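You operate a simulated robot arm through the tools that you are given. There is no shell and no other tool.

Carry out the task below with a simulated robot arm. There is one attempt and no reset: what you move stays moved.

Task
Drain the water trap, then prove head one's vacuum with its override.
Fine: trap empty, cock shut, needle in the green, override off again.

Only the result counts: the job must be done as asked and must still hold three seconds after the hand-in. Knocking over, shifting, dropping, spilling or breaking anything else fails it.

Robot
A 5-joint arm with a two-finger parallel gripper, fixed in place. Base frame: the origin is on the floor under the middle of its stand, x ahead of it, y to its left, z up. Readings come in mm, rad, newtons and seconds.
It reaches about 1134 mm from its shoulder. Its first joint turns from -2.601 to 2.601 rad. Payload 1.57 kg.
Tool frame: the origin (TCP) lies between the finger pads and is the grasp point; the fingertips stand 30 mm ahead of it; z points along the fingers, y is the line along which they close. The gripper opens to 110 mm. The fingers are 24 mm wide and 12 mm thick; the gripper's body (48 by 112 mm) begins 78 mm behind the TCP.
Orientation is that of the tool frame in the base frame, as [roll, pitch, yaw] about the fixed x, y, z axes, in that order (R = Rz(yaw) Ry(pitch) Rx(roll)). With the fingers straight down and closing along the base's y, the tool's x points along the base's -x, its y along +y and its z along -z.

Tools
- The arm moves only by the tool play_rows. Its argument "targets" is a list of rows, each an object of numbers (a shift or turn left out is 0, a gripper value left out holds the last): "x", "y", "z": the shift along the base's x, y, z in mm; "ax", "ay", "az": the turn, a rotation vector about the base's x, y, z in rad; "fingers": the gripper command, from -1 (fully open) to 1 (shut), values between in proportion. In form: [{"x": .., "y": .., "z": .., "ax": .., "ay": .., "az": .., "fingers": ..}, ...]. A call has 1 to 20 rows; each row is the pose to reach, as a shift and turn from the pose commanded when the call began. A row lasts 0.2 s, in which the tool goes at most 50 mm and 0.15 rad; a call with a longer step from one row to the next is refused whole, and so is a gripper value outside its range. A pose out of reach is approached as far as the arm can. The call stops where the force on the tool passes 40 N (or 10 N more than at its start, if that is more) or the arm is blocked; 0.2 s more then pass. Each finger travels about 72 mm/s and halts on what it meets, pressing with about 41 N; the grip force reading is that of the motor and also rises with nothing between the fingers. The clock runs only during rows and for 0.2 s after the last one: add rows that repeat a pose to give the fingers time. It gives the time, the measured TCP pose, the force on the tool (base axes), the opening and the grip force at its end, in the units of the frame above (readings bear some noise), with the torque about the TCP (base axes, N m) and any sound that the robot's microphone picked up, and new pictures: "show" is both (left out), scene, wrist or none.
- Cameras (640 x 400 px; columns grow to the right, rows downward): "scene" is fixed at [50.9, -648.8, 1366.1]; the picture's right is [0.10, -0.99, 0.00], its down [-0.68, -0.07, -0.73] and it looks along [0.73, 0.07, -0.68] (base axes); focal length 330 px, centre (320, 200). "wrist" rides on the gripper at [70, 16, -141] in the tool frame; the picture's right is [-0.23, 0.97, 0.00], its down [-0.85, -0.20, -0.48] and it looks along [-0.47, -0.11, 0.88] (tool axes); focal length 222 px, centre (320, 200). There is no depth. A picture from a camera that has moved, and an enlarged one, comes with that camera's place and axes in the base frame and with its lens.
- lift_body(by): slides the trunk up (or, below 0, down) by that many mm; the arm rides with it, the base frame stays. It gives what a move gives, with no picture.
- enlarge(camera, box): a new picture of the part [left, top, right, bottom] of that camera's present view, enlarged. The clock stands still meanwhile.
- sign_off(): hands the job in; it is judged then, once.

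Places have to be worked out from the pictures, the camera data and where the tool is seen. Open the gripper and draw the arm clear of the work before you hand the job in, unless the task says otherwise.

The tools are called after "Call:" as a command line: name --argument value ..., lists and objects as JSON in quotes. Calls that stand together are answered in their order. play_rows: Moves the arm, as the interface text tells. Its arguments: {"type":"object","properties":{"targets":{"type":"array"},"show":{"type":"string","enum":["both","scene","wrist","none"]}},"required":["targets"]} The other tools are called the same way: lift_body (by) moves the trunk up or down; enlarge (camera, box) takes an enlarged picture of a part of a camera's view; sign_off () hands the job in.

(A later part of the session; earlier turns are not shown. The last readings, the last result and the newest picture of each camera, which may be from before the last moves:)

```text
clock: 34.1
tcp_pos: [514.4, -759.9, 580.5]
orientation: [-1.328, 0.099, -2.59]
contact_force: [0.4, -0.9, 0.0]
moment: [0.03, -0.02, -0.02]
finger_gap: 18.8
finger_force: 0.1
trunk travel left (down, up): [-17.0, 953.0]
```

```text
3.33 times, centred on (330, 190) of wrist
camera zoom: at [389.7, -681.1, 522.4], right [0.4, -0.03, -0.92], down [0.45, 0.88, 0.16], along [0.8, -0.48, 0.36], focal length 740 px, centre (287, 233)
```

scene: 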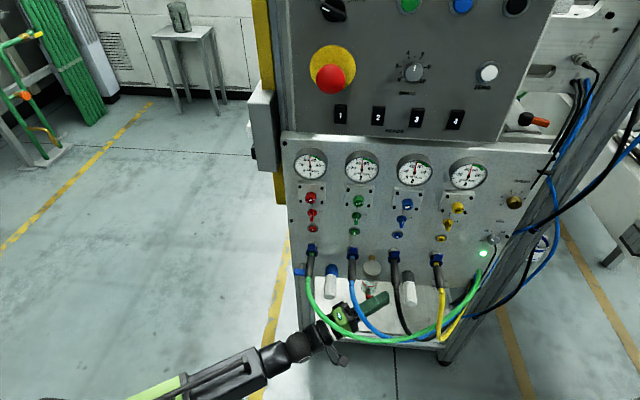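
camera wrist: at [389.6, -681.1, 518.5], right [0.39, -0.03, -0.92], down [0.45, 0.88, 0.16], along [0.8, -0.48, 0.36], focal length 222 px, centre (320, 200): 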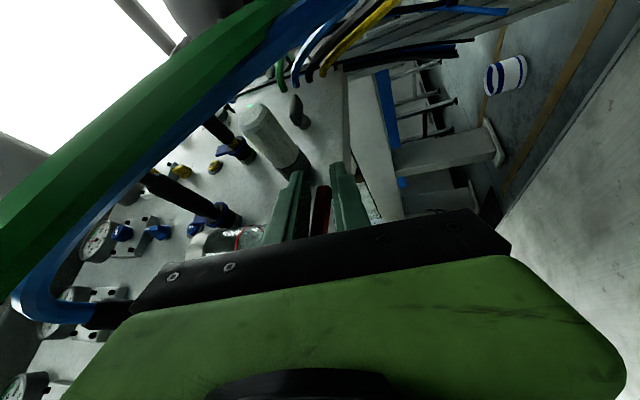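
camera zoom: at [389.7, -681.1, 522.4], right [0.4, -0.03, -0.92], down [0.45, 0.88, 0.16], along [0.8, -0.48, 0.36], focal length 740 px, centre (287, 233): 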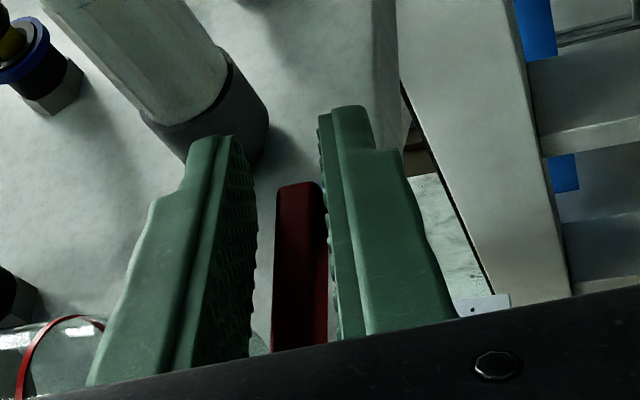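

The lever's edges are again parallel to how they looked before I moved it. I lower the trunk 4 mm so that nothing bears on the lever, open the gap slightly, and withdraw straight back to check it unobstructed.

Call:
lift_body --by -4

Call:
play_rows --targets '[{"x": 0, "y": 0, "z": 0, "fingers": 0.58}, {"x": -10, "y": 17.3, "z": 0, "fingers": 0.58}, {"x": -20, "y": 34.6, "z": 0, "fingers": 0.58}, {"x": -28, "y": 50, "z": 0, "fingers": 0.58}]'

Call:
enlarge --camera "scene" --box '[362, 290, 386, 305]'

Call:
enlarge --camera "wrist" --box '[250, 130, 410, 250]'

```text
clock: 34.6
tcp_pos: [514.2, -761.2, 575.3]
orientation: [-1.325, 0.1, -2.591]
contact_force: [-1.2, -0.7, 0.9]
moment: [0.03, -0.02, -0.04]
finger_gap: 19.6
finger_force: 1.7
trunk travel left (down, up): [-13.0, 957.0]
```

```text
clock: 35.6
tcp_pos: [487.1, -709.7, 575.2]
orientation: [-1.328, 0.1, -2.59]
contact_force: [0.2, -0.6, 0.0]
moment: [0.01, -0.02, -0.02]
finger_gap: 22.9
finger_force: 0.0
trunk travel left (down, up): [-13.0, 957.0]
camera wrist: at [362.2, -630.1, 518.3], right [0.4, -0.03, -0.92], down [0.45, 0.88, 0.16], along [0.8, -0.48, 0.36], focal length 222 px, centre (320, 200)
```

scene: 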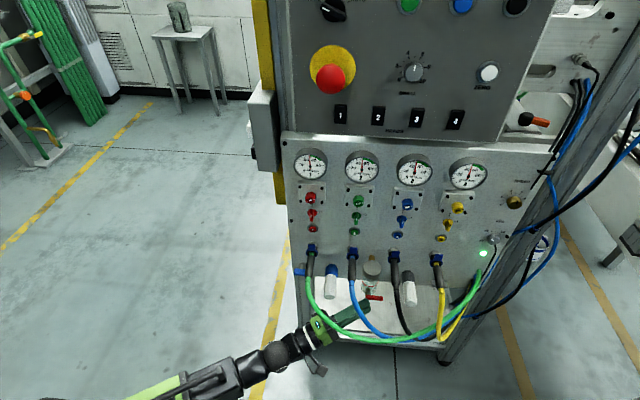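
wrist: 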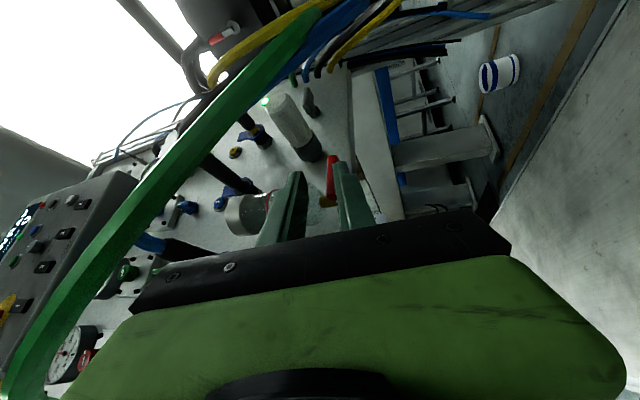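

```text
16.00 times, centred on (374, 298) of scene
camera zoom: at [50.9, -648.8, 1366.1], right [0.1, -0.99, 0.0], down [-0.68, -0.07, -0.73], along [0.73, 0.07, -0.68], focal length 5274 px, centre (-544, -1360)
```

zoom: 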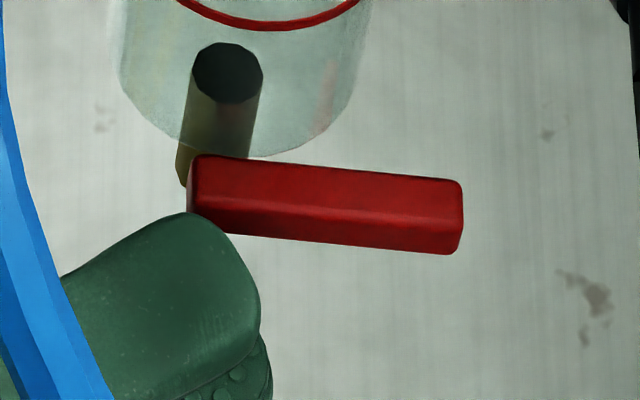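

```text
3.33 times, centred on (330, 190) of wrist
camera zoom: at [362.2, -630.1, 518.3], right [0.4, -0.03, -0.92], down [0.45, 0.88, 0.16], along [0.8, -0.48, 0.36], focal length 740 px, centre (287, 233)
```

zoom: 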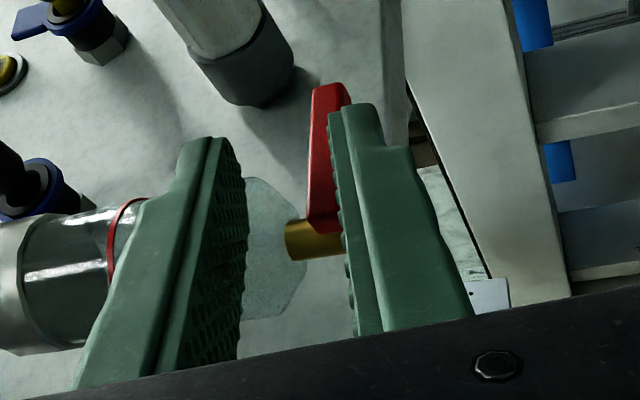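

Against the very first close-up the lever end differs by about 2 px at 16× (≈1°), so the cock is shut and the bowl is empty. Now I back out under the hoses: first straight back along the tool axis.

Call:
play_rows --targets '[{"x": -15, "y": 26, "z": 0, "fingers": 0.58}, {"x": -30, "y": 52, "z": 0, "fingers": 0.58}]'

```text
clock: 36.2
tcp_pos: [453.7, -658.3, 576.2]
orientation: [-1.325, 0.101, -2.59]
contact_force: [0.3, 0.1, 0.0]
moment: [0.03, 0.0, -0.02]
finger_gap: 22.9
finger_force: 0.0
trunk travel left (down, up): [-13.0, 957.0]
camera wrist: at [329.4, -578.5, 518.5], right [0.4, -0.03, -0.92], down [0.45, 0.88, 0.16], along [0.8, -0.48, 0.36], focal length 222 px, centre (320, 200)
```

scene: 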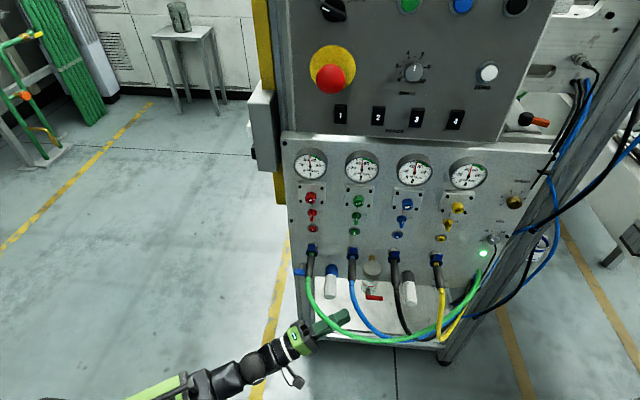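
wrist: 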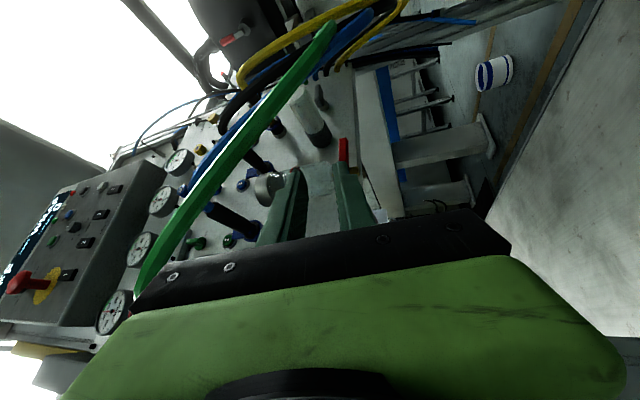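

Now I level the tool (which drops it to z≈518, well below the hoses) and swing it to face more toward the panel while drawing it back in -x, out from under the hoses.

Call:
play_rows --targets '[{"x": -3, "y": -1, "z": -28.8, "ax": 0.1048, "ay": 0.061, "az": 0}, {"x": -6.7, "y": -1.7, "z": -58, "ax": 0.2096, "ay": 0.122, "az": 0}, {"x": -23.7, "y": -6.7, "z": -58, "ax": 0.2012, "ay": 0.1354, "az": 0.1294}, {"x": -47.7, "y": -6.7, "z": -58, "ax": 0.1926, "ay": 0.1486, "az": 0.2587}, {"x": -71.7, "y": -6.7, "z": -58, "ax": 0.1832, "ay": 0.1614, "az": 0.388}, {"x": -95.7, "y": -6.7, "z": -58, "ax": 0.1732, "ay": 0.1738, "az": 0.5174}]'

```text
clock: 37.6
tcp_pos: [360.3, -663.1, 515.4]
orientation: [-1.583, 0.121, -2.096]
contact_force: [-0.2, -0.5, -0.3]
moment: [0.01, 0.0, 0.02]
finger_gap: 22.9
finger_force: 0.0
out of reach, approached as far as the arm can: row 2, 3, 5, 6
trunk travel left (down, up): [-13.0, 957.0]
camera wrist: at [204.5, -650.5, 492.1], right [0.16, 0.3, -0.94], down [0.0, 0.95, 0.31], along [0.99, -0.05, 0.15], focal length 222 px, centre (320, 200)
```

scene: 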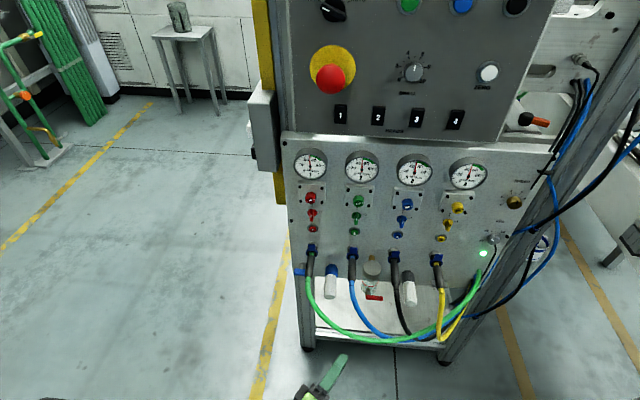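
wrist: 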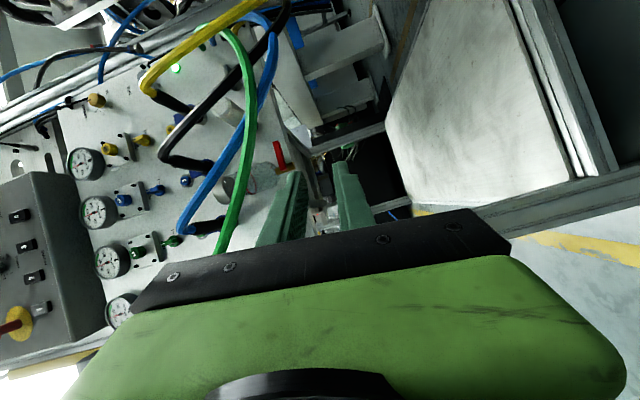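

The tool is out from under the hoses with the trap untouched. I back away a little more and yaw the tool to point straight at the panel (+x).

Call:
play_rows --targets '[{"x": -10, "y": 15, "z": 0, "az": 0.131}, {"x": -20, "y": 31, "z": 0, "az": 0.262}, {"x": -30, "y": 47, "z": 0, "az": 0.393}, {"x": -40, "y": 63, "z": 0, "az": 0.5236}]'

Call:
enlarge --camera "scene" --box '[340, 255, 410, 315]'

```text
clock: 38.6
tcp_pos: [319.3, -601.3, 517.9]
orientation: [-1.572, 0.13, -1.569]
contact_force: [0.2, -0.3, -0.5]
moment: [-0.03, 0.03, 0.01]
finger_gap: 23.0
finger_force: 0.0
out of reach, approached as far as the arm can: row 3, 4
trunk travel left (down, up): [-13.0, 957.0]
camera wrist: at [178.9, -668.1, 492.4], right [0.0, 0.35, -0.94], down [-0.48, 0.82, 0.31], along [0.88, 0.45, 0.17], focal length 222 px, centre (320, 200)
```

scene: 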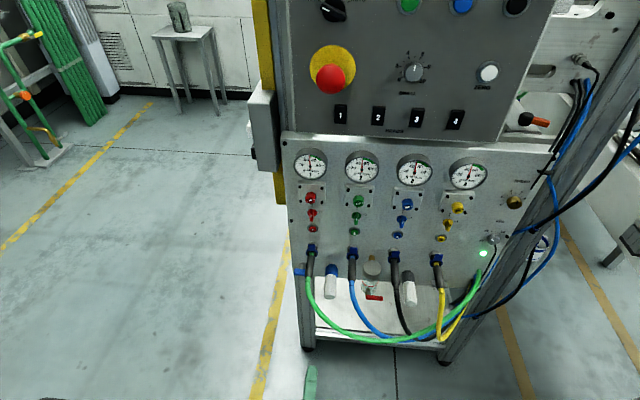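
wrist: 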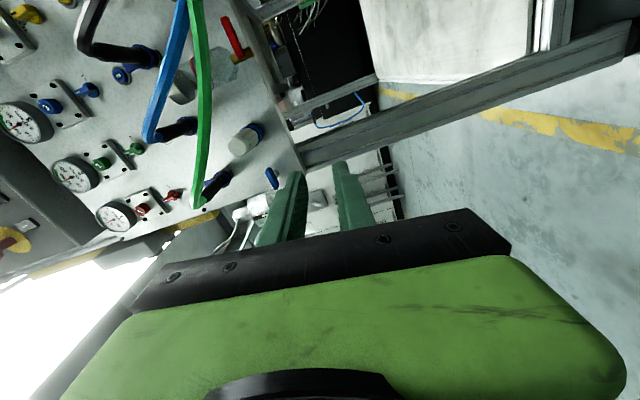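

```text
6.67 times, centred on (375, 285) of scene
camera zoom: at [50.9, -648.8, 1366.1], right [0.1, -0.99, 0.0], down [-0.68, -0.07, -0.73], along [0.73, 0.07, -0.68], focal length 2198 px, centre (-47, -367)
```

zoom: 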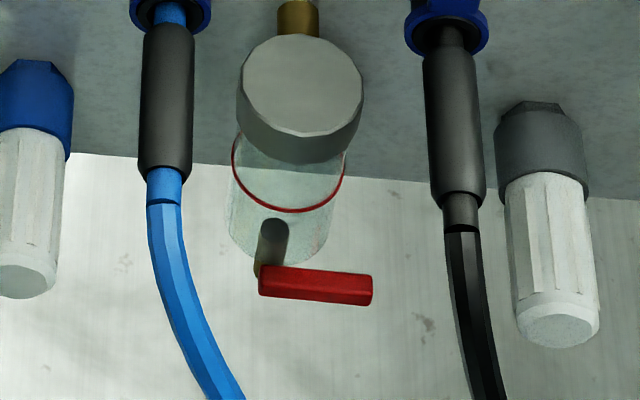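

Trap empty, lever level, hoses as before. Now I roll the tool about its own axis so that the fingers will straddle the vertical wing of the 0/1 switch, with the camera on top.

Call:
play_rows --targets '[{"ax": -0.142}, {"ax": -0.284}, {"ax": -0.425}, {"ax": -0.567}, {"ax": -0.708}, {"ax": -0.85}, {"ax": -0.992}, {"ax": -1.133}, {"ax": -1.275}, {"ax": -1.417}, {"ax": -1.558}, {"ax": -1.7}]'

```text
clock: 41.2
tcp_pos: [320.5, -604.1, 516.6]
orientation: [-1.577, 0.13, -1.572]
contact_force: [0.1, 0.5, 0.1]
moment: [0.0, -0.05, -0.03]
finger_gap: 23.4
finger_force: 0.0
out of reach, approached as far as the arm can: row 1, 2, 3, 4, 5, 6, 7, 8, 9, 10, 11, 12
trunk travel left (down, up): [-13.0, 957.0]
camera wrist: at [179.0, -669.9, 492.0], right [0.0, 0.35, -0.94], down [-0.48, 0.82, 0.31], along [0.88, 0.45, 0.16], focal length 222 px, centre (320, 200)
```

scene: 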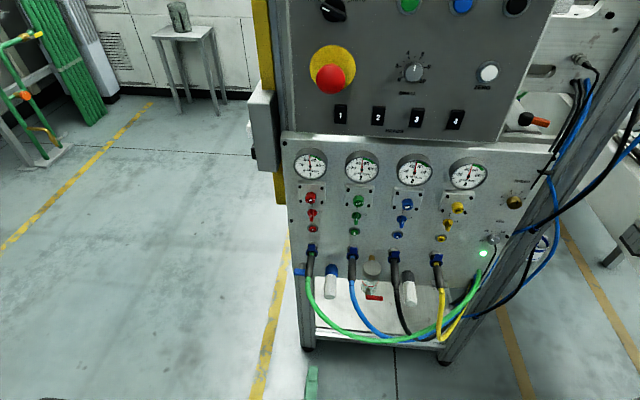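
wrist: 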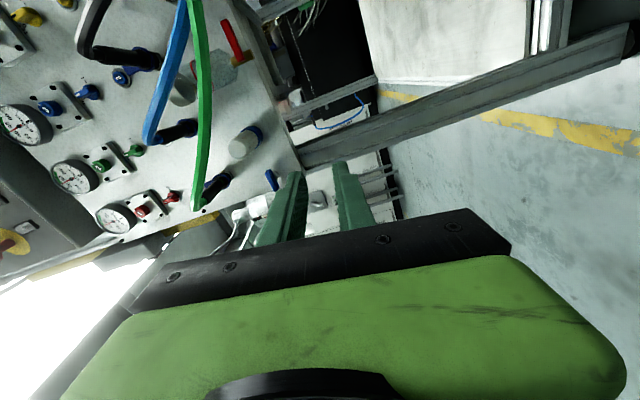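

No rotation that way: a wrist joint is at its limit there. I try rolling the other way (camera going underneath) in free air.

Call:
play_rows --targets '[{"ax": 0.144}, {"ax": 0.288}, {"ax": 0.432}, {"ax": 0.576}, {"ax": 0.72}, {"ax": 0.864}, {"ax": 1.008}, {"ax": 1.152}, {"ax": 1.296}, {"ax": 1.44}]' --show "wrist"

```text
clock: 43.4
tcp_pos: [320.9, -603.2, 517.6]
orientation: [1.517, 1.568, 1.523]
contact_force: [-0.3, 0.6, 1.0]
moment: [0.0, 0.04, -0.02]
finger_gap: 23.0
finger_force: 0.2
trunk travel left (down, up): [-13.0, 957.0]
camera wrist: at [179.4, -586.9, 448.1], right [0.0, 0.97, 0.23], down [-0.48, -0.2, 0.85], along [0.88, -0.11, 0.47], focal length 222 px, centre (320, 200)
```

wrist: 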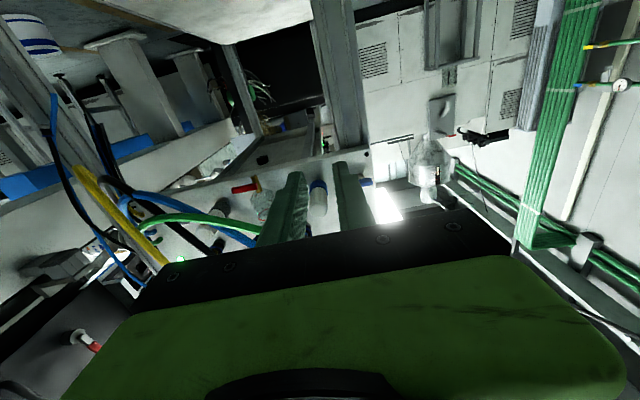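

That works: the closing axis is now horizontal. I check in free air that a further ~100° clockwise roll is available, since that is the turn the switch needs.

Call:
play_rows --targets '[{"ax": 0.145}, {"ax": 0.29}, {"ax": 0.435}, {"ax": 0.58}, {"ax": 0.725}, {"ax": 0.87}, {"ax": 1.015}, {"ax": 1.16}, {"ax": 1.305}, {"ax": 1.45}, {"ax": 1.595}, {"ax": 1.74}]' --show "wrist"

```text
clock: 46.0
tcp_pos: [321.8, -602.4, 519.8]
orientation: [1.566, -0.173, 1.573]
contact_force: [0.5, 0.2, 0.4]
moment: [-0.01, 0.0, 0.03]
finger_gap: 23.0
finger_force: 0.0
trunk travel left (down, up): [-13.0, 957.0]
camera wrist: at [179.8, -536.5, 546.2], right [0.0, -0.39, 0.92], down [-0.48, -0.81, -0.35], along [0.88, -0.44, -0.18], focal length 222 px, centre (320, 200)
```

wrist: 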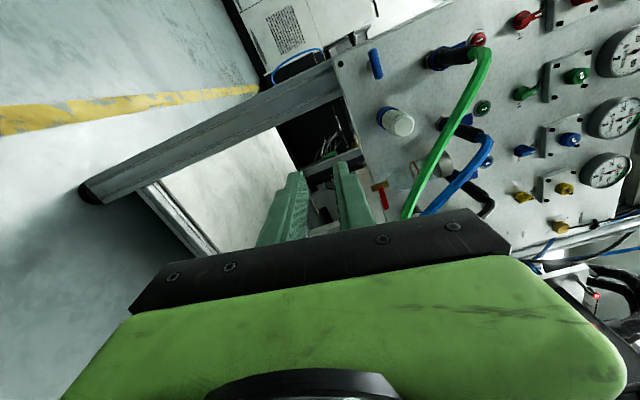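

The roll range is fine (to about 190°). This view also shows head 1's column well, so I zoom in on it to triangulate the switch, knob and button.

Call:
enlarge --camera "wrist" --box '[420, 0, 640, 130]'

Call:
enlarge --camera "wrist" --box '[460, 0, 540, 50]'

```text
2.91 times, centred on (530, 65) of wrist
camera zoom: at [179.8, -536.5, 546.2], right [0.0, -0.39, 0.92], down [-0.48, -0.81, -0.35], along [0.88, -0.44, -0.18], focal length 646 px, centre (-291, 593)
```

zoom: 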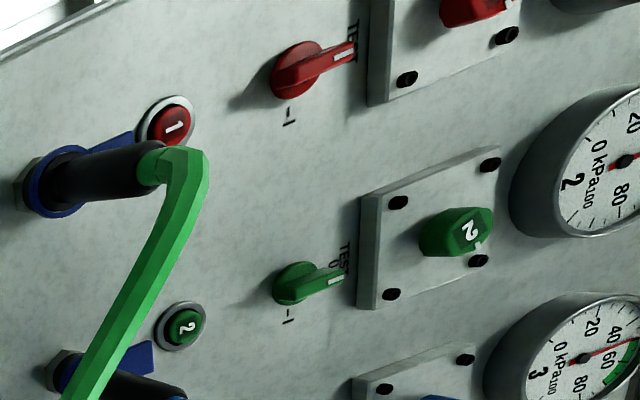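

```text
8.00 times, centred on (500, 25) of wrist
camera zoom: at [179.8, -536.5, 546.2], right [0.0, -0.39, 0.92], down [-0.48, -0.81, -0.35], along [0.88, -0.44, -0.18], focal length 1777 px, centre (-1120, 1600)
```

zoom: 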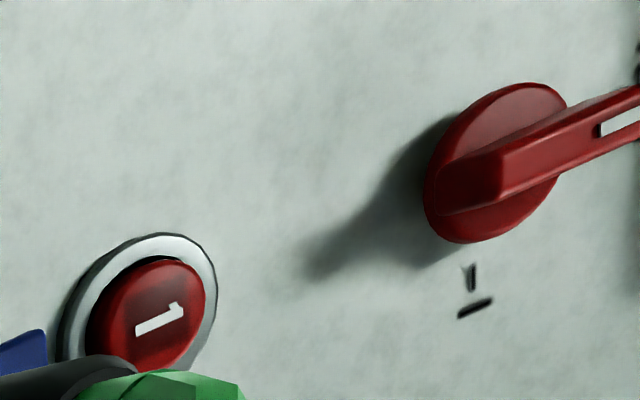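

There is a word (TEST?) by the 0/1 switch that the scene camera could not see. I roll back to horizontal closing and raise the trunk about 309 mm to face head 1 squarely and read the labels before touching anything.

Call:
play_rows --targets '[{"ax": -0.145}, {"ax": -0.29}, {"ax": -0.435}, {"ax": -0.58}, {"ax": -0.725}, {"ax": -0.87}, {"ax": -1.015}, {"ax": -1.16}, {"ax": -1.305}, {"ax": -1.45}, {"ax": -1.595}, {"ax": -1.74}]' --show "none"

Call:
lift_body --by 309

Call:
enlarge --camera "wrist" --box '[0, 0, 640, 400]'

```text
clock: 48.6
tcp_pos: [320.6, -602.4, 517.9]
orientation: [-1.822, 1.57, -1.817]
contact_force: [-0.7, -1.1, 0.1]
moment: [-0.07, 0.02, 0.02]
finger_gap: 23.3
finger_force: 0.0
trunk travel left (down, up): [-13.0, 957.0]
```

```text
clock: 51.7
tcp_pos: [320.7, -601.9, 828.1]
orientation: [-0.95, 1.57, -0.944]
contact_force: [0.2, -0.4, 0.4]
moment: [0.0, -0.03, 0.0]
finger_gap: 22.8
finger_force: 0.1
trunk travel left (down, up): [-322.0, 648.0]
```

```text
1.00 times, centred on (320, 200) of wrist (not enlarged: the box is as wide or as high as the picture)
camera zoom: at [179.5, -587.1, 757.0], right [0.0, 0.97, 0.23], down [-0.48, -0.2, 0.86], along [0.88, -0.1, 0.47], focal length 222 px, centre (320, 200)
```

zoom: 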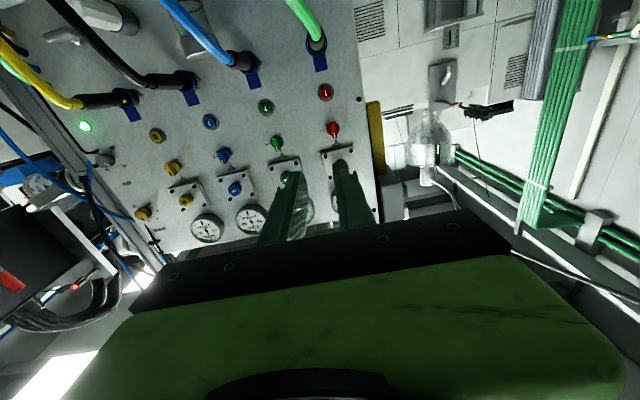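

The panel is in view (upside down). I zoom into head 1's column and its neighbours to read labels and fix positions.

Call:
enlarge --camera "wrist" --box '[300, 75, 364, 115]'

Call:
enlarge --camera "wrist" --box '[310, 110, 374, 150]'

Call:
enlarge --camera "wrist" --box '[230, 85, 310, 180]'

Call:
enlarge --camera "wrist" --box '[120, 90, 280, 240]'

```text
10.00 times, centred on (332, 95) of wrist
camera zoom: at [179.5, -587.1, 757.0], right [0.0, 0.97, 0.23], down [-0.48, -0.2, 0.86], along [0.88, -0.1, 0.47], focal length 2221 px, centre (200, 1250)
```

zoom: 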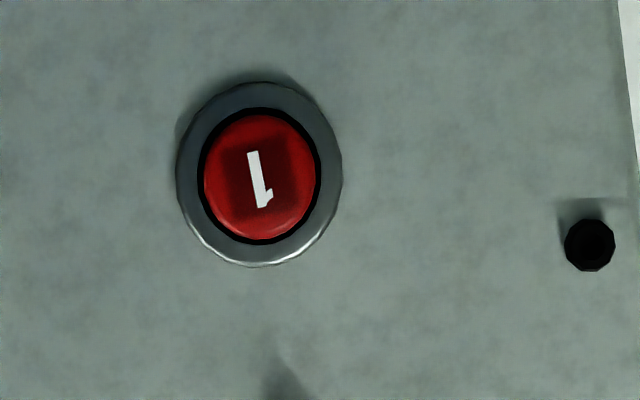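

```text
10.00 times, centred on (342, 130) of wrist
camera zoom: at [179.5, -587.1, 757.0], right [0.0, 0.97, 0.23], down [-0.48, -0.2, 0.86], along [0.88, -0.1, 0.47], focal length 2221 px, centre (100, 900)
```

zoom: 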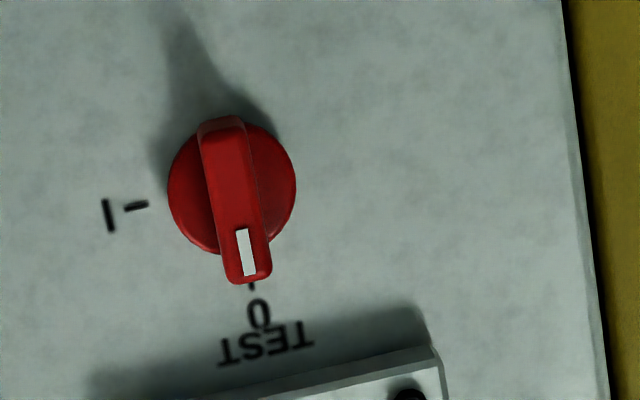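

```text
4.21 times, centred on (270, 132) of wrist
camera zoom: at [179.5, -587.1, 757.0], right [0.0, 0.97, 0.23], down [-0.48, -0.2, 0.86], along [0.88, -0.1, 0.47], focal length 935 px, centre (530, 484)
```

zoom: 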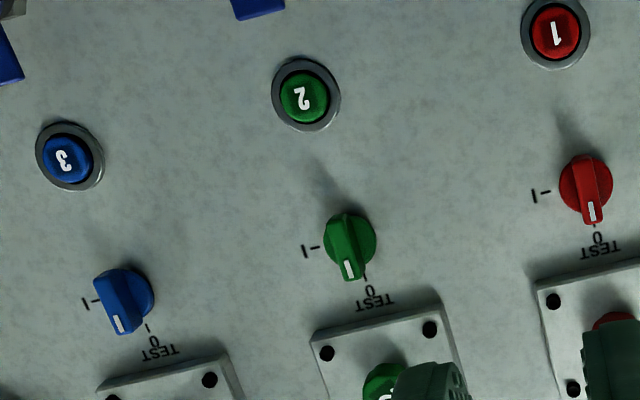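

```text
2.67 times, centred on (200, 165) of wrist
camera zoom: at [179.5, -587.1, 757.0], right [0.0, 0.97, 0.23], down [-0.48, -0.2, 0.86], along [0.88, -0.1, 0.47], focal length 592 px, centre (640, 293)
```

zoom: 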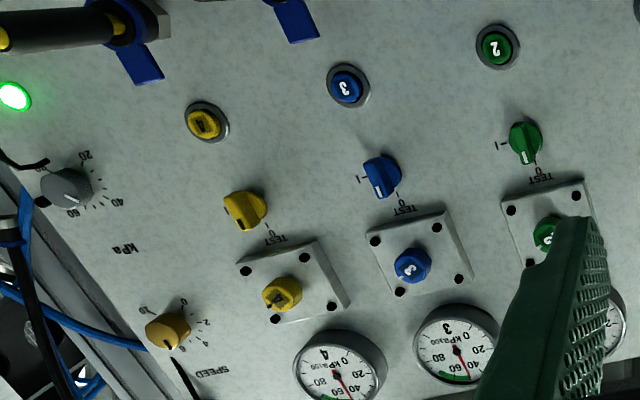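

The label reads TEST with 0 (up) and 1 (to the right when upright): that is head one's override, now at 0. I place its wing at about x 559–575, y -580.5, z 837. I raise the trunk 8.6 mm to that height.

Call:
lift_body --by 8.6

Call:
play_rows --targets '[{"x": 40, "y": 7, "z": 0, "fingers": 0.3}, {"x": 80, "y": 14, "z": 0, "fingers": 0.3}, {"x": 120, "y": 21, "z": 0, "fingers": 0.3}, {"x": 160, "y": 21, "z": 0, "fingers": 0.3}]'

```text
clock: 52.3
tcp_pos: [320.7, -601.8, 835.9]
orientation: [-0.977, 1.57, -0.973]
contact_force: [0.6, 0.3, -1.0]
moment: [0.01, 0.01, 0.03]
finger_gap: 23.1
finger_force: 0.1
trunk travel left (down, up): [-331.0, 639.0]
```

```text
clock: 53.3
tcp_pos: [477.9, -580.3, 837.1]
orientation: [0.152, 1.566, 0.155]
contact_force: [0.4, -0.1, 0.8]
moment: [-0.03, -0.02, -0.01]
finger_gap: 38.4
finger_force: 0.1
trunk travel left (down, up): [-331.0, 639.0]
camera wrist: at [337.2, -565.0, 766.1], right [-0.01, 0.97, 0.23], down [-0.48, -0.2, 0.85], along [0.88, -0.1, 0.47], focal length 222 px, centre (320, 200)
```

scene: 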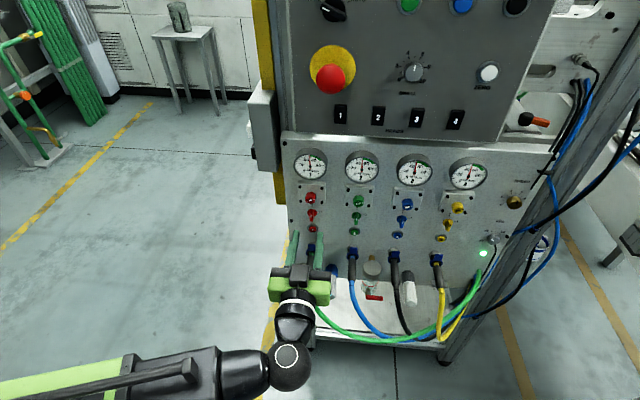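
wrist: 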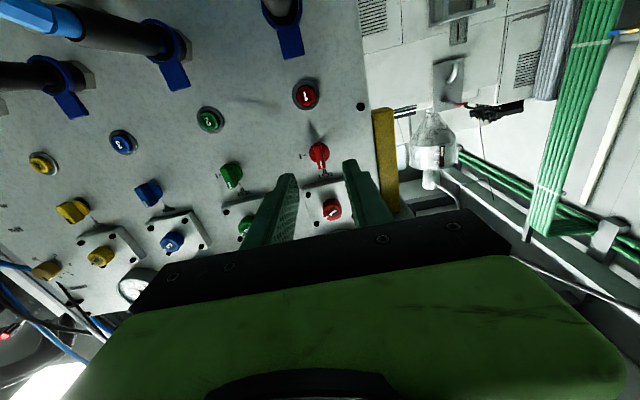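

I check the alignment of the fingers on the red TEST wing from both cameras.

Call:
enlarge --camera "wrist" --box '[250, 120, 410, 240]'

Call:
enlarge --camera "scene" --box '[280, 180, 344, 260]'

```text
3.33 times, centred on (330, 180) of wrist
camera zoom: at [337.2, -565.0, 766.1], right [-0.01, 0.97, 0.23], down [-0.48, -0.2, 0.85], along [0.88, -0.1, 0.47], focal length 740 px, centre (287, 267)
```

zoom: 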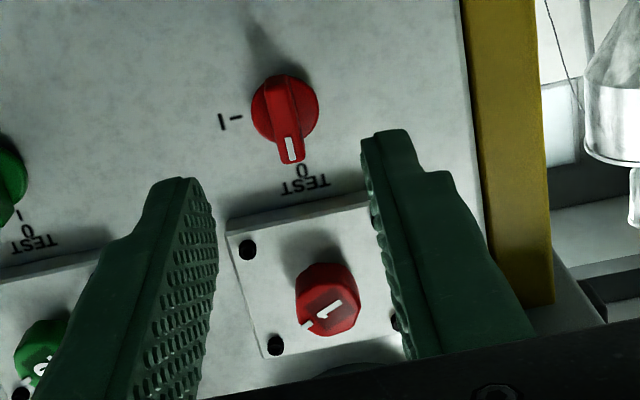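

```text
5.00 times, centred on (312, 220) of scene
camera zoom: at [50.9, -648.8, 1366.1], right [0.1, -0.99, 0.0], down [-0.68, -0.07, -0.73], along [0.73, 0.07, -0.68], focal length 1648 px, centre (360, 100)
```

zoom: 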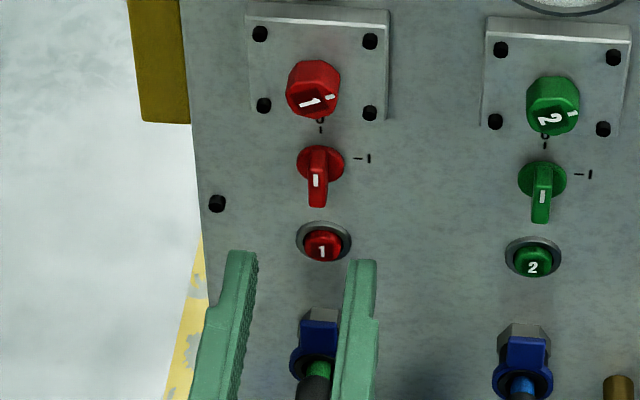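

Wing centre triangulates to y≈-581, z≈836, so the fingers are centred on it. I advance the fingers around the wing in two small steps.

Call:
play_rows --targets '[{"x": 20, "y": -0.5, "z": 0, "fingers": 0.3}, {"x": 40, "y": -0.5, "z": 0, "fingers": 0.3}]' --show "wrist"

Call:
enlarge --camera "wrist" --box '[250, 120, 410, 240]'

Call:
enlarge --camera "scene" --box '[280, 180, 344, 260]'

```text
clock: 53.9
tcp_pos: [518.7, -581.2, 835.3]
orientation: [0.653, 1.568, 0.658]
contact_force: [-0.2, -0.7, 0.0]
moment: [0.01, 0.01, 0.03]
finger_gap: 39.0
finger_force: 0.0
trunk travel left (down, up): [-331.0, 639.0]
camera wrist: at [377.0, -565.9, 765.8], right [-0.01, 0.97, 0.23], down [-0.48, -0.2, 0.85], along [0.88, -0.1, 0.47], focal length 222 px, centre (320, 200)
```

wrist: 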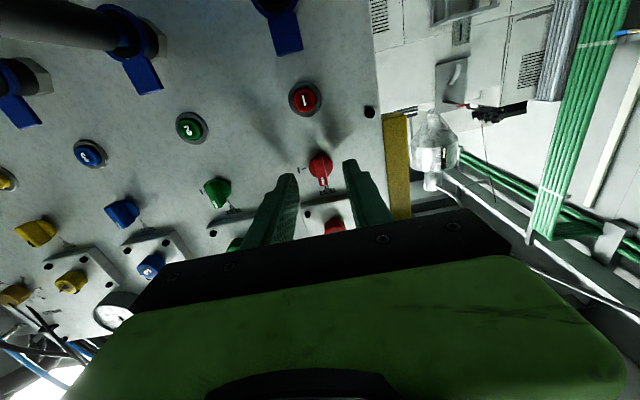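

```text
3.33 times, centred on (330, 180) of wrist
camera zoom: at [377.0, -565.9, 765.8], right [-0.01, 0.97, 0.23], down [-0.48, -0.2, 0.85], along [0.88, -0.1, 0.47], focal length 740 px, centre (287, 267)
```

zoom: 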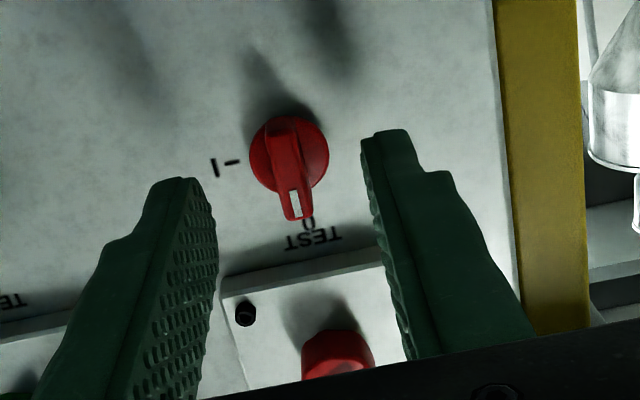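

```text
5.00 times, centred on (312, 220) of scene
camera zoom: at [50.9, -648.8, 1366.1], right [0.1, -0.99, 0.0], down [-0.68, -0.07, -0.73], along [0.73, 0.07, -0.68], focal length 1648 px, centre (360, 100)
```

zoom: 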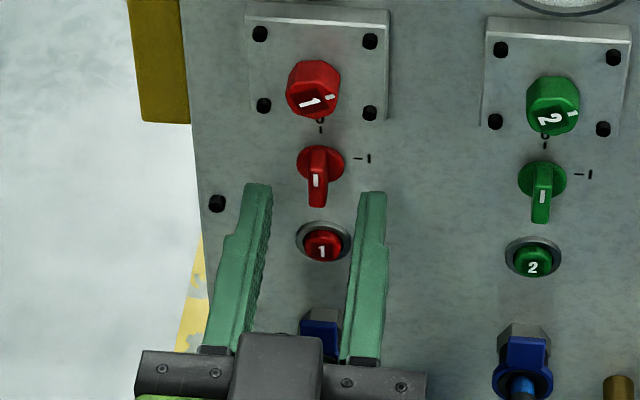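

The wing is centred between the fingers. I go in the last 24 mm (fingertips about 2 mm short of the switch disc) and bring the fingers together to a loose fit.

Call:
play_rows --targets '[{"x": 12, "y": 0, "z": 0, "fingers": 0.3}, {"x": 23, "y": 0, "z": 0, "fingers": 0.3}, {"x": 23, "y": 0, "z": 0, "fingers": 0.8}, {"x": 23, "y": 0, "z": 0, "fingers": 0.8}]' --show "wrist"

Call:
enlarge --camera "wrist" --box '[250, 120, 410, 240]'

Call:
enlarge --camera "scene" --box '[280, 180, 344, 260]'

```text
clock: 54.9
tcp_pos: [543.0, -581.1, 835.8]
orientation: [-0.981, 1.571, -0.974]
contact_force: [0.3, 5.9, -2.8]
moment: [0.01, 0.13, 0.11]
finger_gap: 21.8
finger_force: 34.2
trunk travel left (down, up): [-331.0, 639.0]
camera wrist: at [402.6, -565.1, 765.7], right [-0.01, 0.97, 0.23], down [-0.48, -0.2, 0.86], along [0.88, -0.1, 0.47], focal length 222 px, centre (320, 200)
```

wrist: 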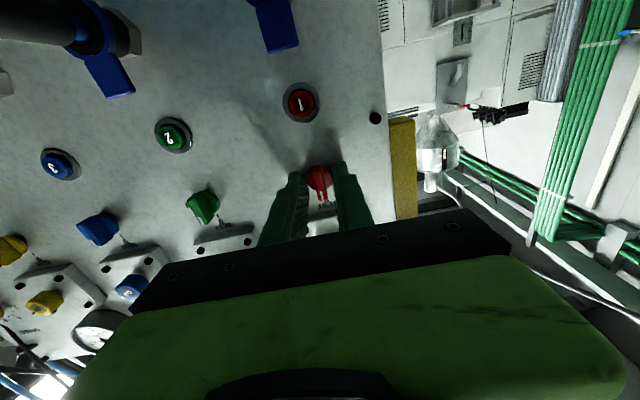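

```text
3.33 times, centred on (330, 180) of wrist
camera zoom: at [402.6, -565.1, 765.7], right [-0.01, 0.97, 0.23], down [-0.48, -0.2, 0.86], along [0.88, -0.1, 0.47], focal length 740 px, centre (287, 267)
```

zoom: 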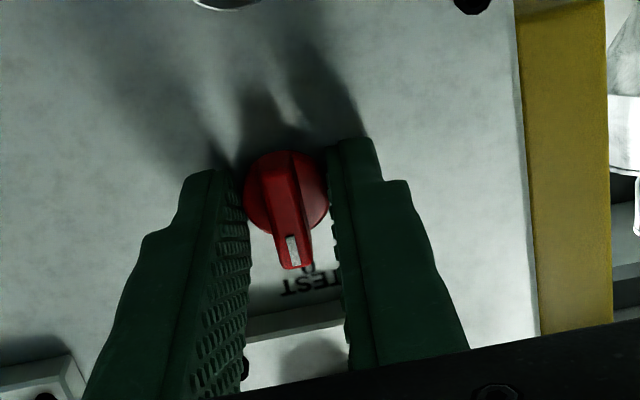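

```text
5.00 times, centred on (312, 220) of scene
camera zoom: at [50.9, -648.8, 1366.1], right [0.1, -0.99, 0.0], down [-0.68, -0.07, -0.73], along [0.73, 0.07, -0.68], focal length 1648 px, centre (360, 100)
```

zoom: 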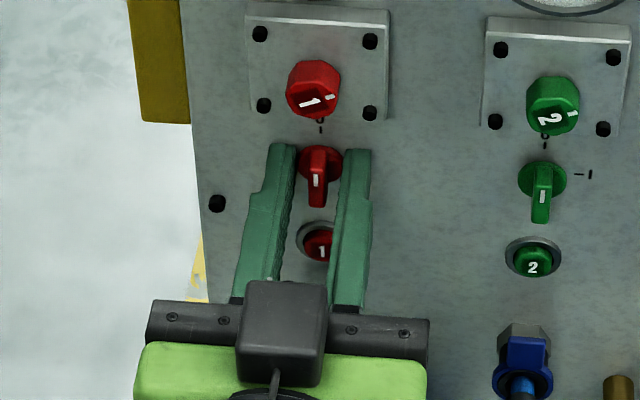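

The fingertips closed on the round disc (21.8 mm) rather than the wing. I open, back off 7 mm, and close again on the wing alone.

Call:
play_rows --targets '[{"x": 0, "y": 0, "z": 0, "fingers": 0.4}, {"x": -4, "y": 0, "z": 0, "fingers": 0.4}, {"x": -7, "y": 0, "z": 0, "fingers": 0.4}, {"x": -7, "y": 0, "z": 0, "fingers": 0.8}, {"x": -7, "y": 0, "z": 0, "fingers": 0.8}]' --show "wrist"

Call:
enlarge --camera "wrist" --box '[270, 130, 390, 220]'

Call:
enlarge --camera "scene" --box '[290, 190, 338, 226]'

```text
clock: 56.1
tcp_pos: [535.7, -582.8, 836.1]
orientation: [0.692, 1.57, 0.698]
contact_force: [-1.0, 1.1, -1.0]
moment: [-0.04, 0.0, 0.04]
finger_gap: 11.4
finger_force: 0.6
trunk travel left (down, up): [-331.0, 639.0]
camera wrist: at [394.7, -566.7, 765.8], right [-0.01, 0.97, 0.23], down [-0.48, -0.2, 0.85], along [0.88, -0.1, 0.47], focal length 222 px, centre (320, 200)
```

wrist: 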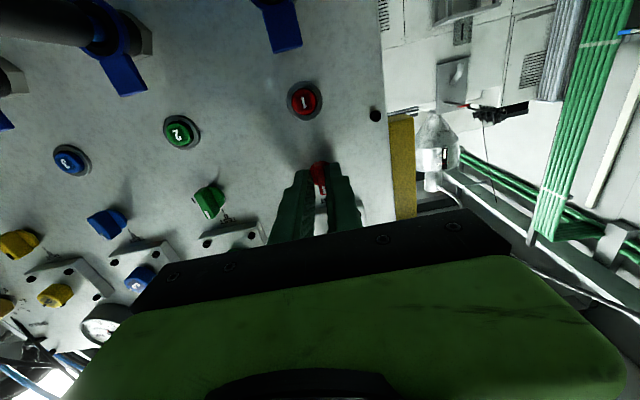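

```text
4.44 times, centred on (330, 175) of wrist
camera zoom: at [394.7, -566.7, 765.8], right [-0.01, 0.97, 0.23], down [-0.48, -0.2, 0.85], along [0.88, -0.1, 0.47], focal length 987 px, centre (276, 311)
```

zoom: 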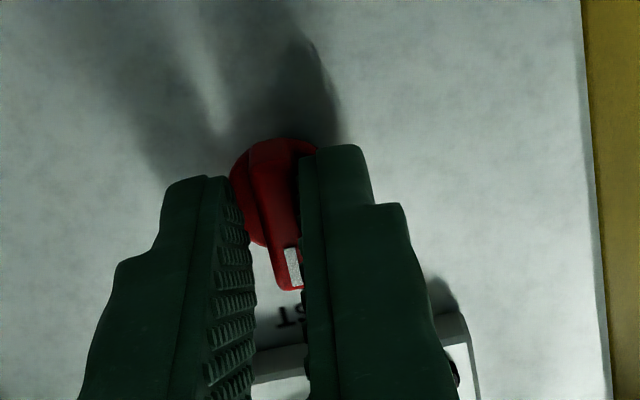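

```text
11.11 times, centred on (314, 208) of scene
camera zoom: at [50.9, -648.8, 1366.1], right [0.1, -0.99, 0.0], down [-0.68, -0.07, -0.73], along [0.73, 0.07, -0.68], focal length 3662 px, centre (387, 111)
```

zoom: 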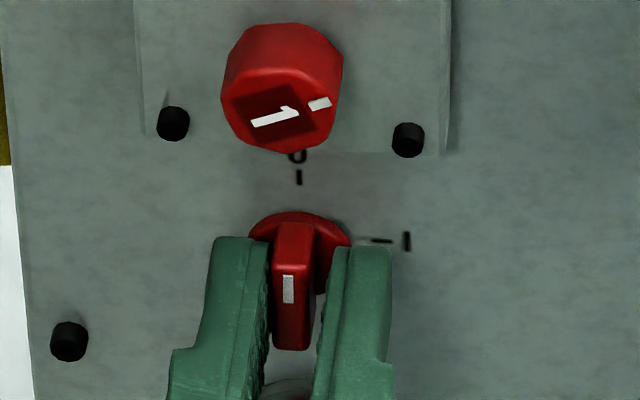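

The fingers straddle the wing with slight play; the wing sits about 2 mm to the left of centre. I shift 2 mm in +y and start the clockwise turn toward 1.

Call:
play_rows --targets '[{"x": 0, "y": 2, "z": 0, "fingers": 0.82}, {"x": 0, "y": 2, "z": 0, "ax": 0.14, "fingers": 0.83}, {"x": 0, "y": 2, "z": 0, "ax": 0.28, "fingers": 0.83}, {"x": 0, "y": 2, "z": 0, "ax": 0.42, "fingers": 0.83}, {"x": 0, "y": 2, "z": 0, "ax": 0.56, "fingers": 0.83}, {"x": 0, "y": 2, "z": 0, "ax": 0.7, "fingers": 0.83}]' --show "wrist"

Call:
enlarge --camera "scene" --box '[290, 190, 338, 226]'

Call:
enlarge --camera "scene" --box '[286, 140, 342, 175]'

```text
clock: 57.5
tcp_pos: [535.7, -578.9, 835.6]
orientation: [1.567, 0.867, 1.573]
contact_force: [-0.6, -1.0, -0.6]
moment: [-0.02, 0.04, -0.02]
finger_gap: 11.2
finger_force: 0.7
trunk travel left (down, up): [-331.0, 639.0]
camera wrist: at [395.1, -522.5, 792.9], right [0.0, 0.6, 0.8], down [-0.48, -0.71, 0.52], along [0.88, -0.38, 0.29], focal length 222 px, centre (320, 200)
```

wrist: 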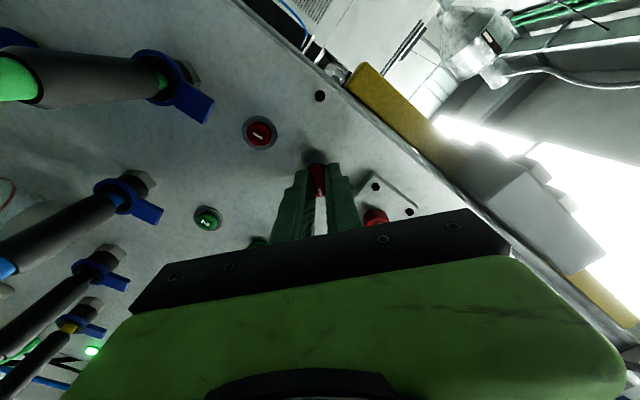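

```text
11.11 times, centred on (314, 208) of scene
camera zoom: at [50.9, -648.8, 1366.1], right [0.1, -0.99, 0.0], down [-0.68, -0.07, -0.73], along [0.73, 0.07, -0.68], focal length 3662 px, centre (387, 111)
```

zoom: 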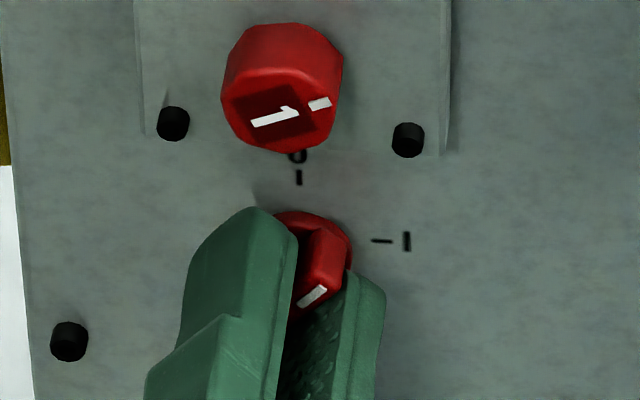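

```text
11.43 times, centred on (314, 158) of scene
camera zoom: at [50.9, -648.8, 1366.1], right [0.1, -0.99, 0.0], down [-0.68, -0.07, -0.73], along [0.73, 0.07, -0.68], focal length 3767 px, centre (389, 686)
```

zoom: 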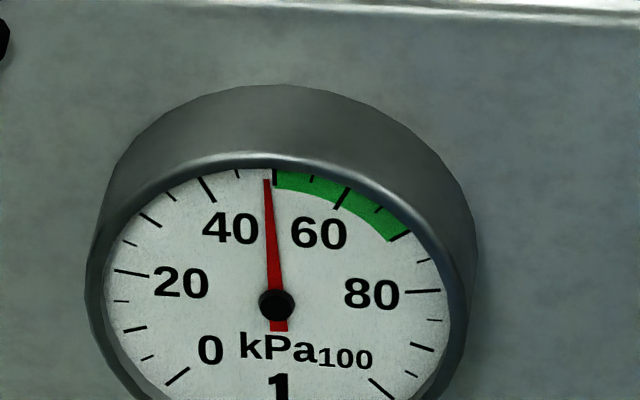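

The wing turns with the fingers (about 45° now), gauge unchanged so far. I continue to the 1 position.

Call:
play_rows --targets '[{"ax": 0.13, "fingers": 0.83}, {"ax": 0.26, "fingers": 0.83}, {"ax": 0.39, "fingers": 0.83}, {"ax": 0.52, "fingers": 0.83}, {"ax": 0.65, "fingers": 0.83}, {"ax": 0.78, "fingers": 0.83}, {"ax": 0.9, "fingers": 0.83}]' --show "wrist"

Call:
enlarge --camera "scene" --box '[290, 190, 338, 226]'

Call:
enlarge --camera "scene" --box '[286, 140, 342, 175]'

```text
clock: 59.1
tcp_pos: [537.8, -580.4, 836.1]
orientation: [1.57, -0.032, 1.573]
contact_force: [0.0, 0.9, -1.6]
moment: [-0.03, 0.05, -0.01]
finger_gap: 11.2
finger_force: 0.3
trunk travel left (down, up): [-331.0, 639.0]
camera wrist: at [395.6, -511.6, 854.1], right [0.0, -0.26, 0.97], down [-0.48, -0.85, -0.23], along [0.88, -0.46, -0.12], focal length 222 px, centre (320, 200)
```

wrist: 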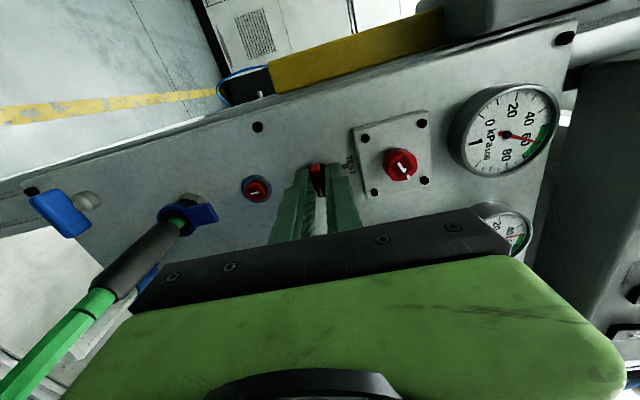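

```text
11.11 times, centred on (314, 208) of scene
camera zoom: at [50.9, -648.8, 1366.1], right [0.1, -0.99, 0.0], down [-0.68, -0.07, -0.73], along [0.73, 0.07, -0.68], focal length 3662 px, centre (387, 111)
```

zoom: 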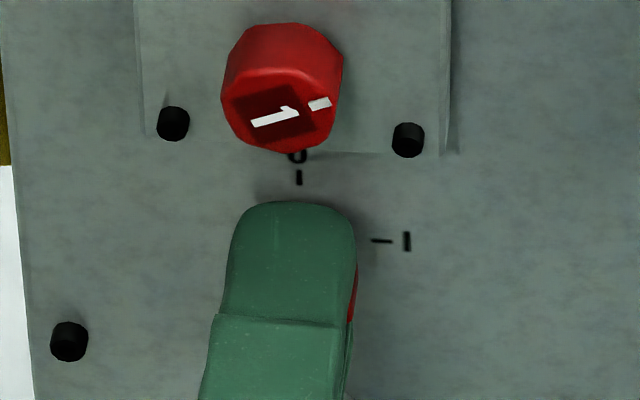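

```text
11.43 times, centred on (314, 158) of scene
camera zoom: at [50.9, -648.8, 1366.1], right [0.1, -0.99, 0.0], down [-0.68, -0.07, -0.73], along [0.73, 0.07, -0.68], focal length 3767 px, centre (389, 686)
```

zoom: 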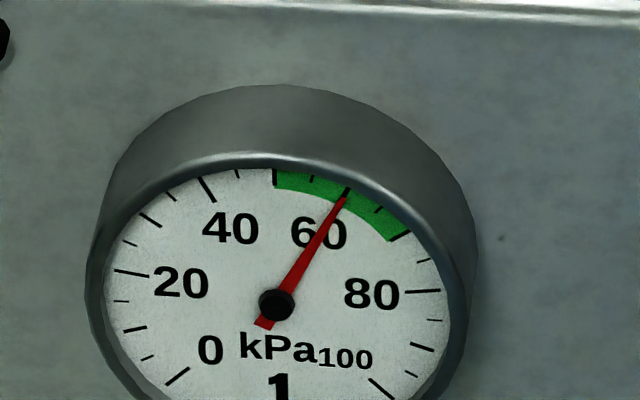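

The needle of gauge 1 has climbed to 60 kPa, in the middle of the green: this is the override and the vacuum is proving. I hold it for a few seconds and watch the needle settle.

Call:
play_rows --targets '[{"x": 0}, {"x": 0}, {"x": 0}, {"x": 0}, {"x": 0}, {"x": 0}, {"x": 0}, {"x": 0}, {"x": 0}, {"x": 0}, {"x": 0}, {"x": 0}, {"x": 0}, {"x": 0}, {"x": 0}, {"x": 0}, {"x": 0}, {"x": 0}, {"x": 0}, {"x": 0}]' --show "none"

Call:
enlarge --camera "scene" --box '[286, 140, 342, 175]'

Call:
enlarge --camera "scene" --box '[340, 140, 500, 200]'

Call:
enlarge --camera "wrist" --box '[270, 130, 390, 220]'

```text
clock: 63.3
tcp_pos: [536.7, -581.6, 836.1]
orientation: [1.569, -0.03, 1.572]
contact_force: [1.1, 0.9, -1.7]
moment: [-0.04, 0.02, 0.0]
finger_gap: 11.3
finger_force: 0.9
trunk travel left (down, up): [-331.0, 639.0]
```

```text
11.43 times, centred on (314, 158) of scene
camera zoom: at [50.9, -648.8, 1366.1], right [0.1, -0.99, 0.0], down [-0.68, -0.07, -0.73], along [0.73, 0.07, -0.68], focal length 3767 px, centre (389, 686)
```

zoom: 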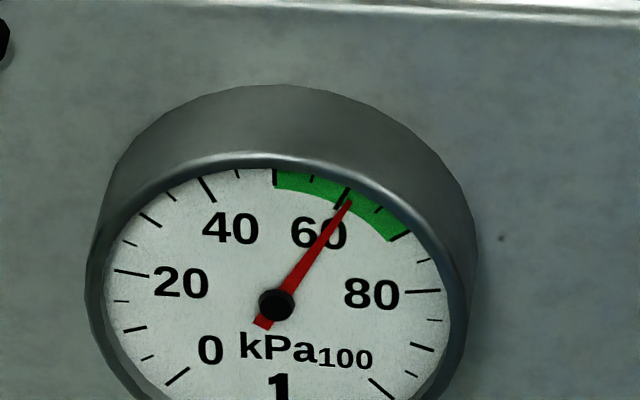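

```text
4.00 times, centred on (420, 170) of scene
camera zoom: at [50.9, -648.8, 1366.1], right [0.1, -0.99, 0.0], down [-0.68, -0.07, -0.73], along [0.73, 0.07, -0.68], focal length 1318 px, centre (-80, 320)
```

zoom: 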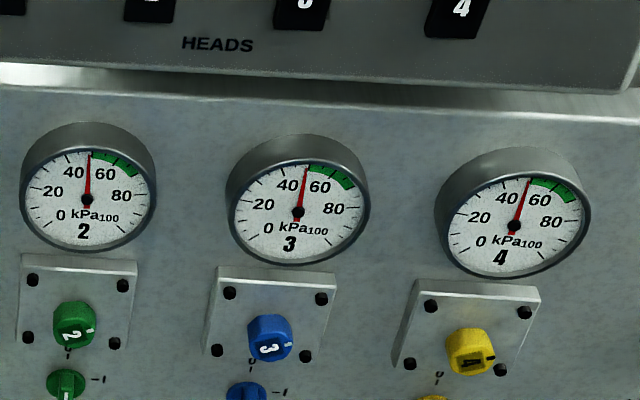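

```text
4.44 times, centred on (330, 175) of wrist
camera zoom: at [395.5, -511.6, 853.9], right [0.0, -0.26, 0.97], down [-0.48, -0.85, -0.23], along [0.88, -0.46, -0.12], focal length 987 px, centre (276, 311)
```

zoom: 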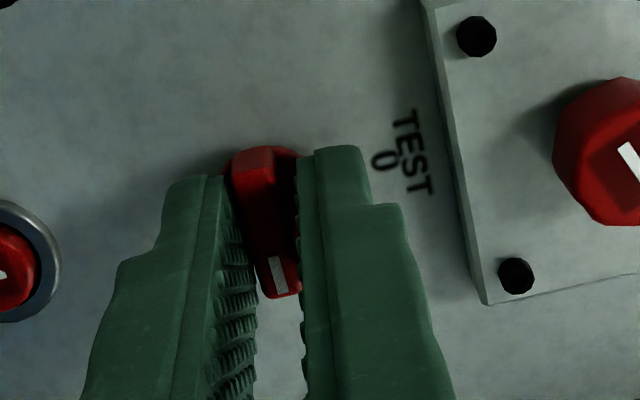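

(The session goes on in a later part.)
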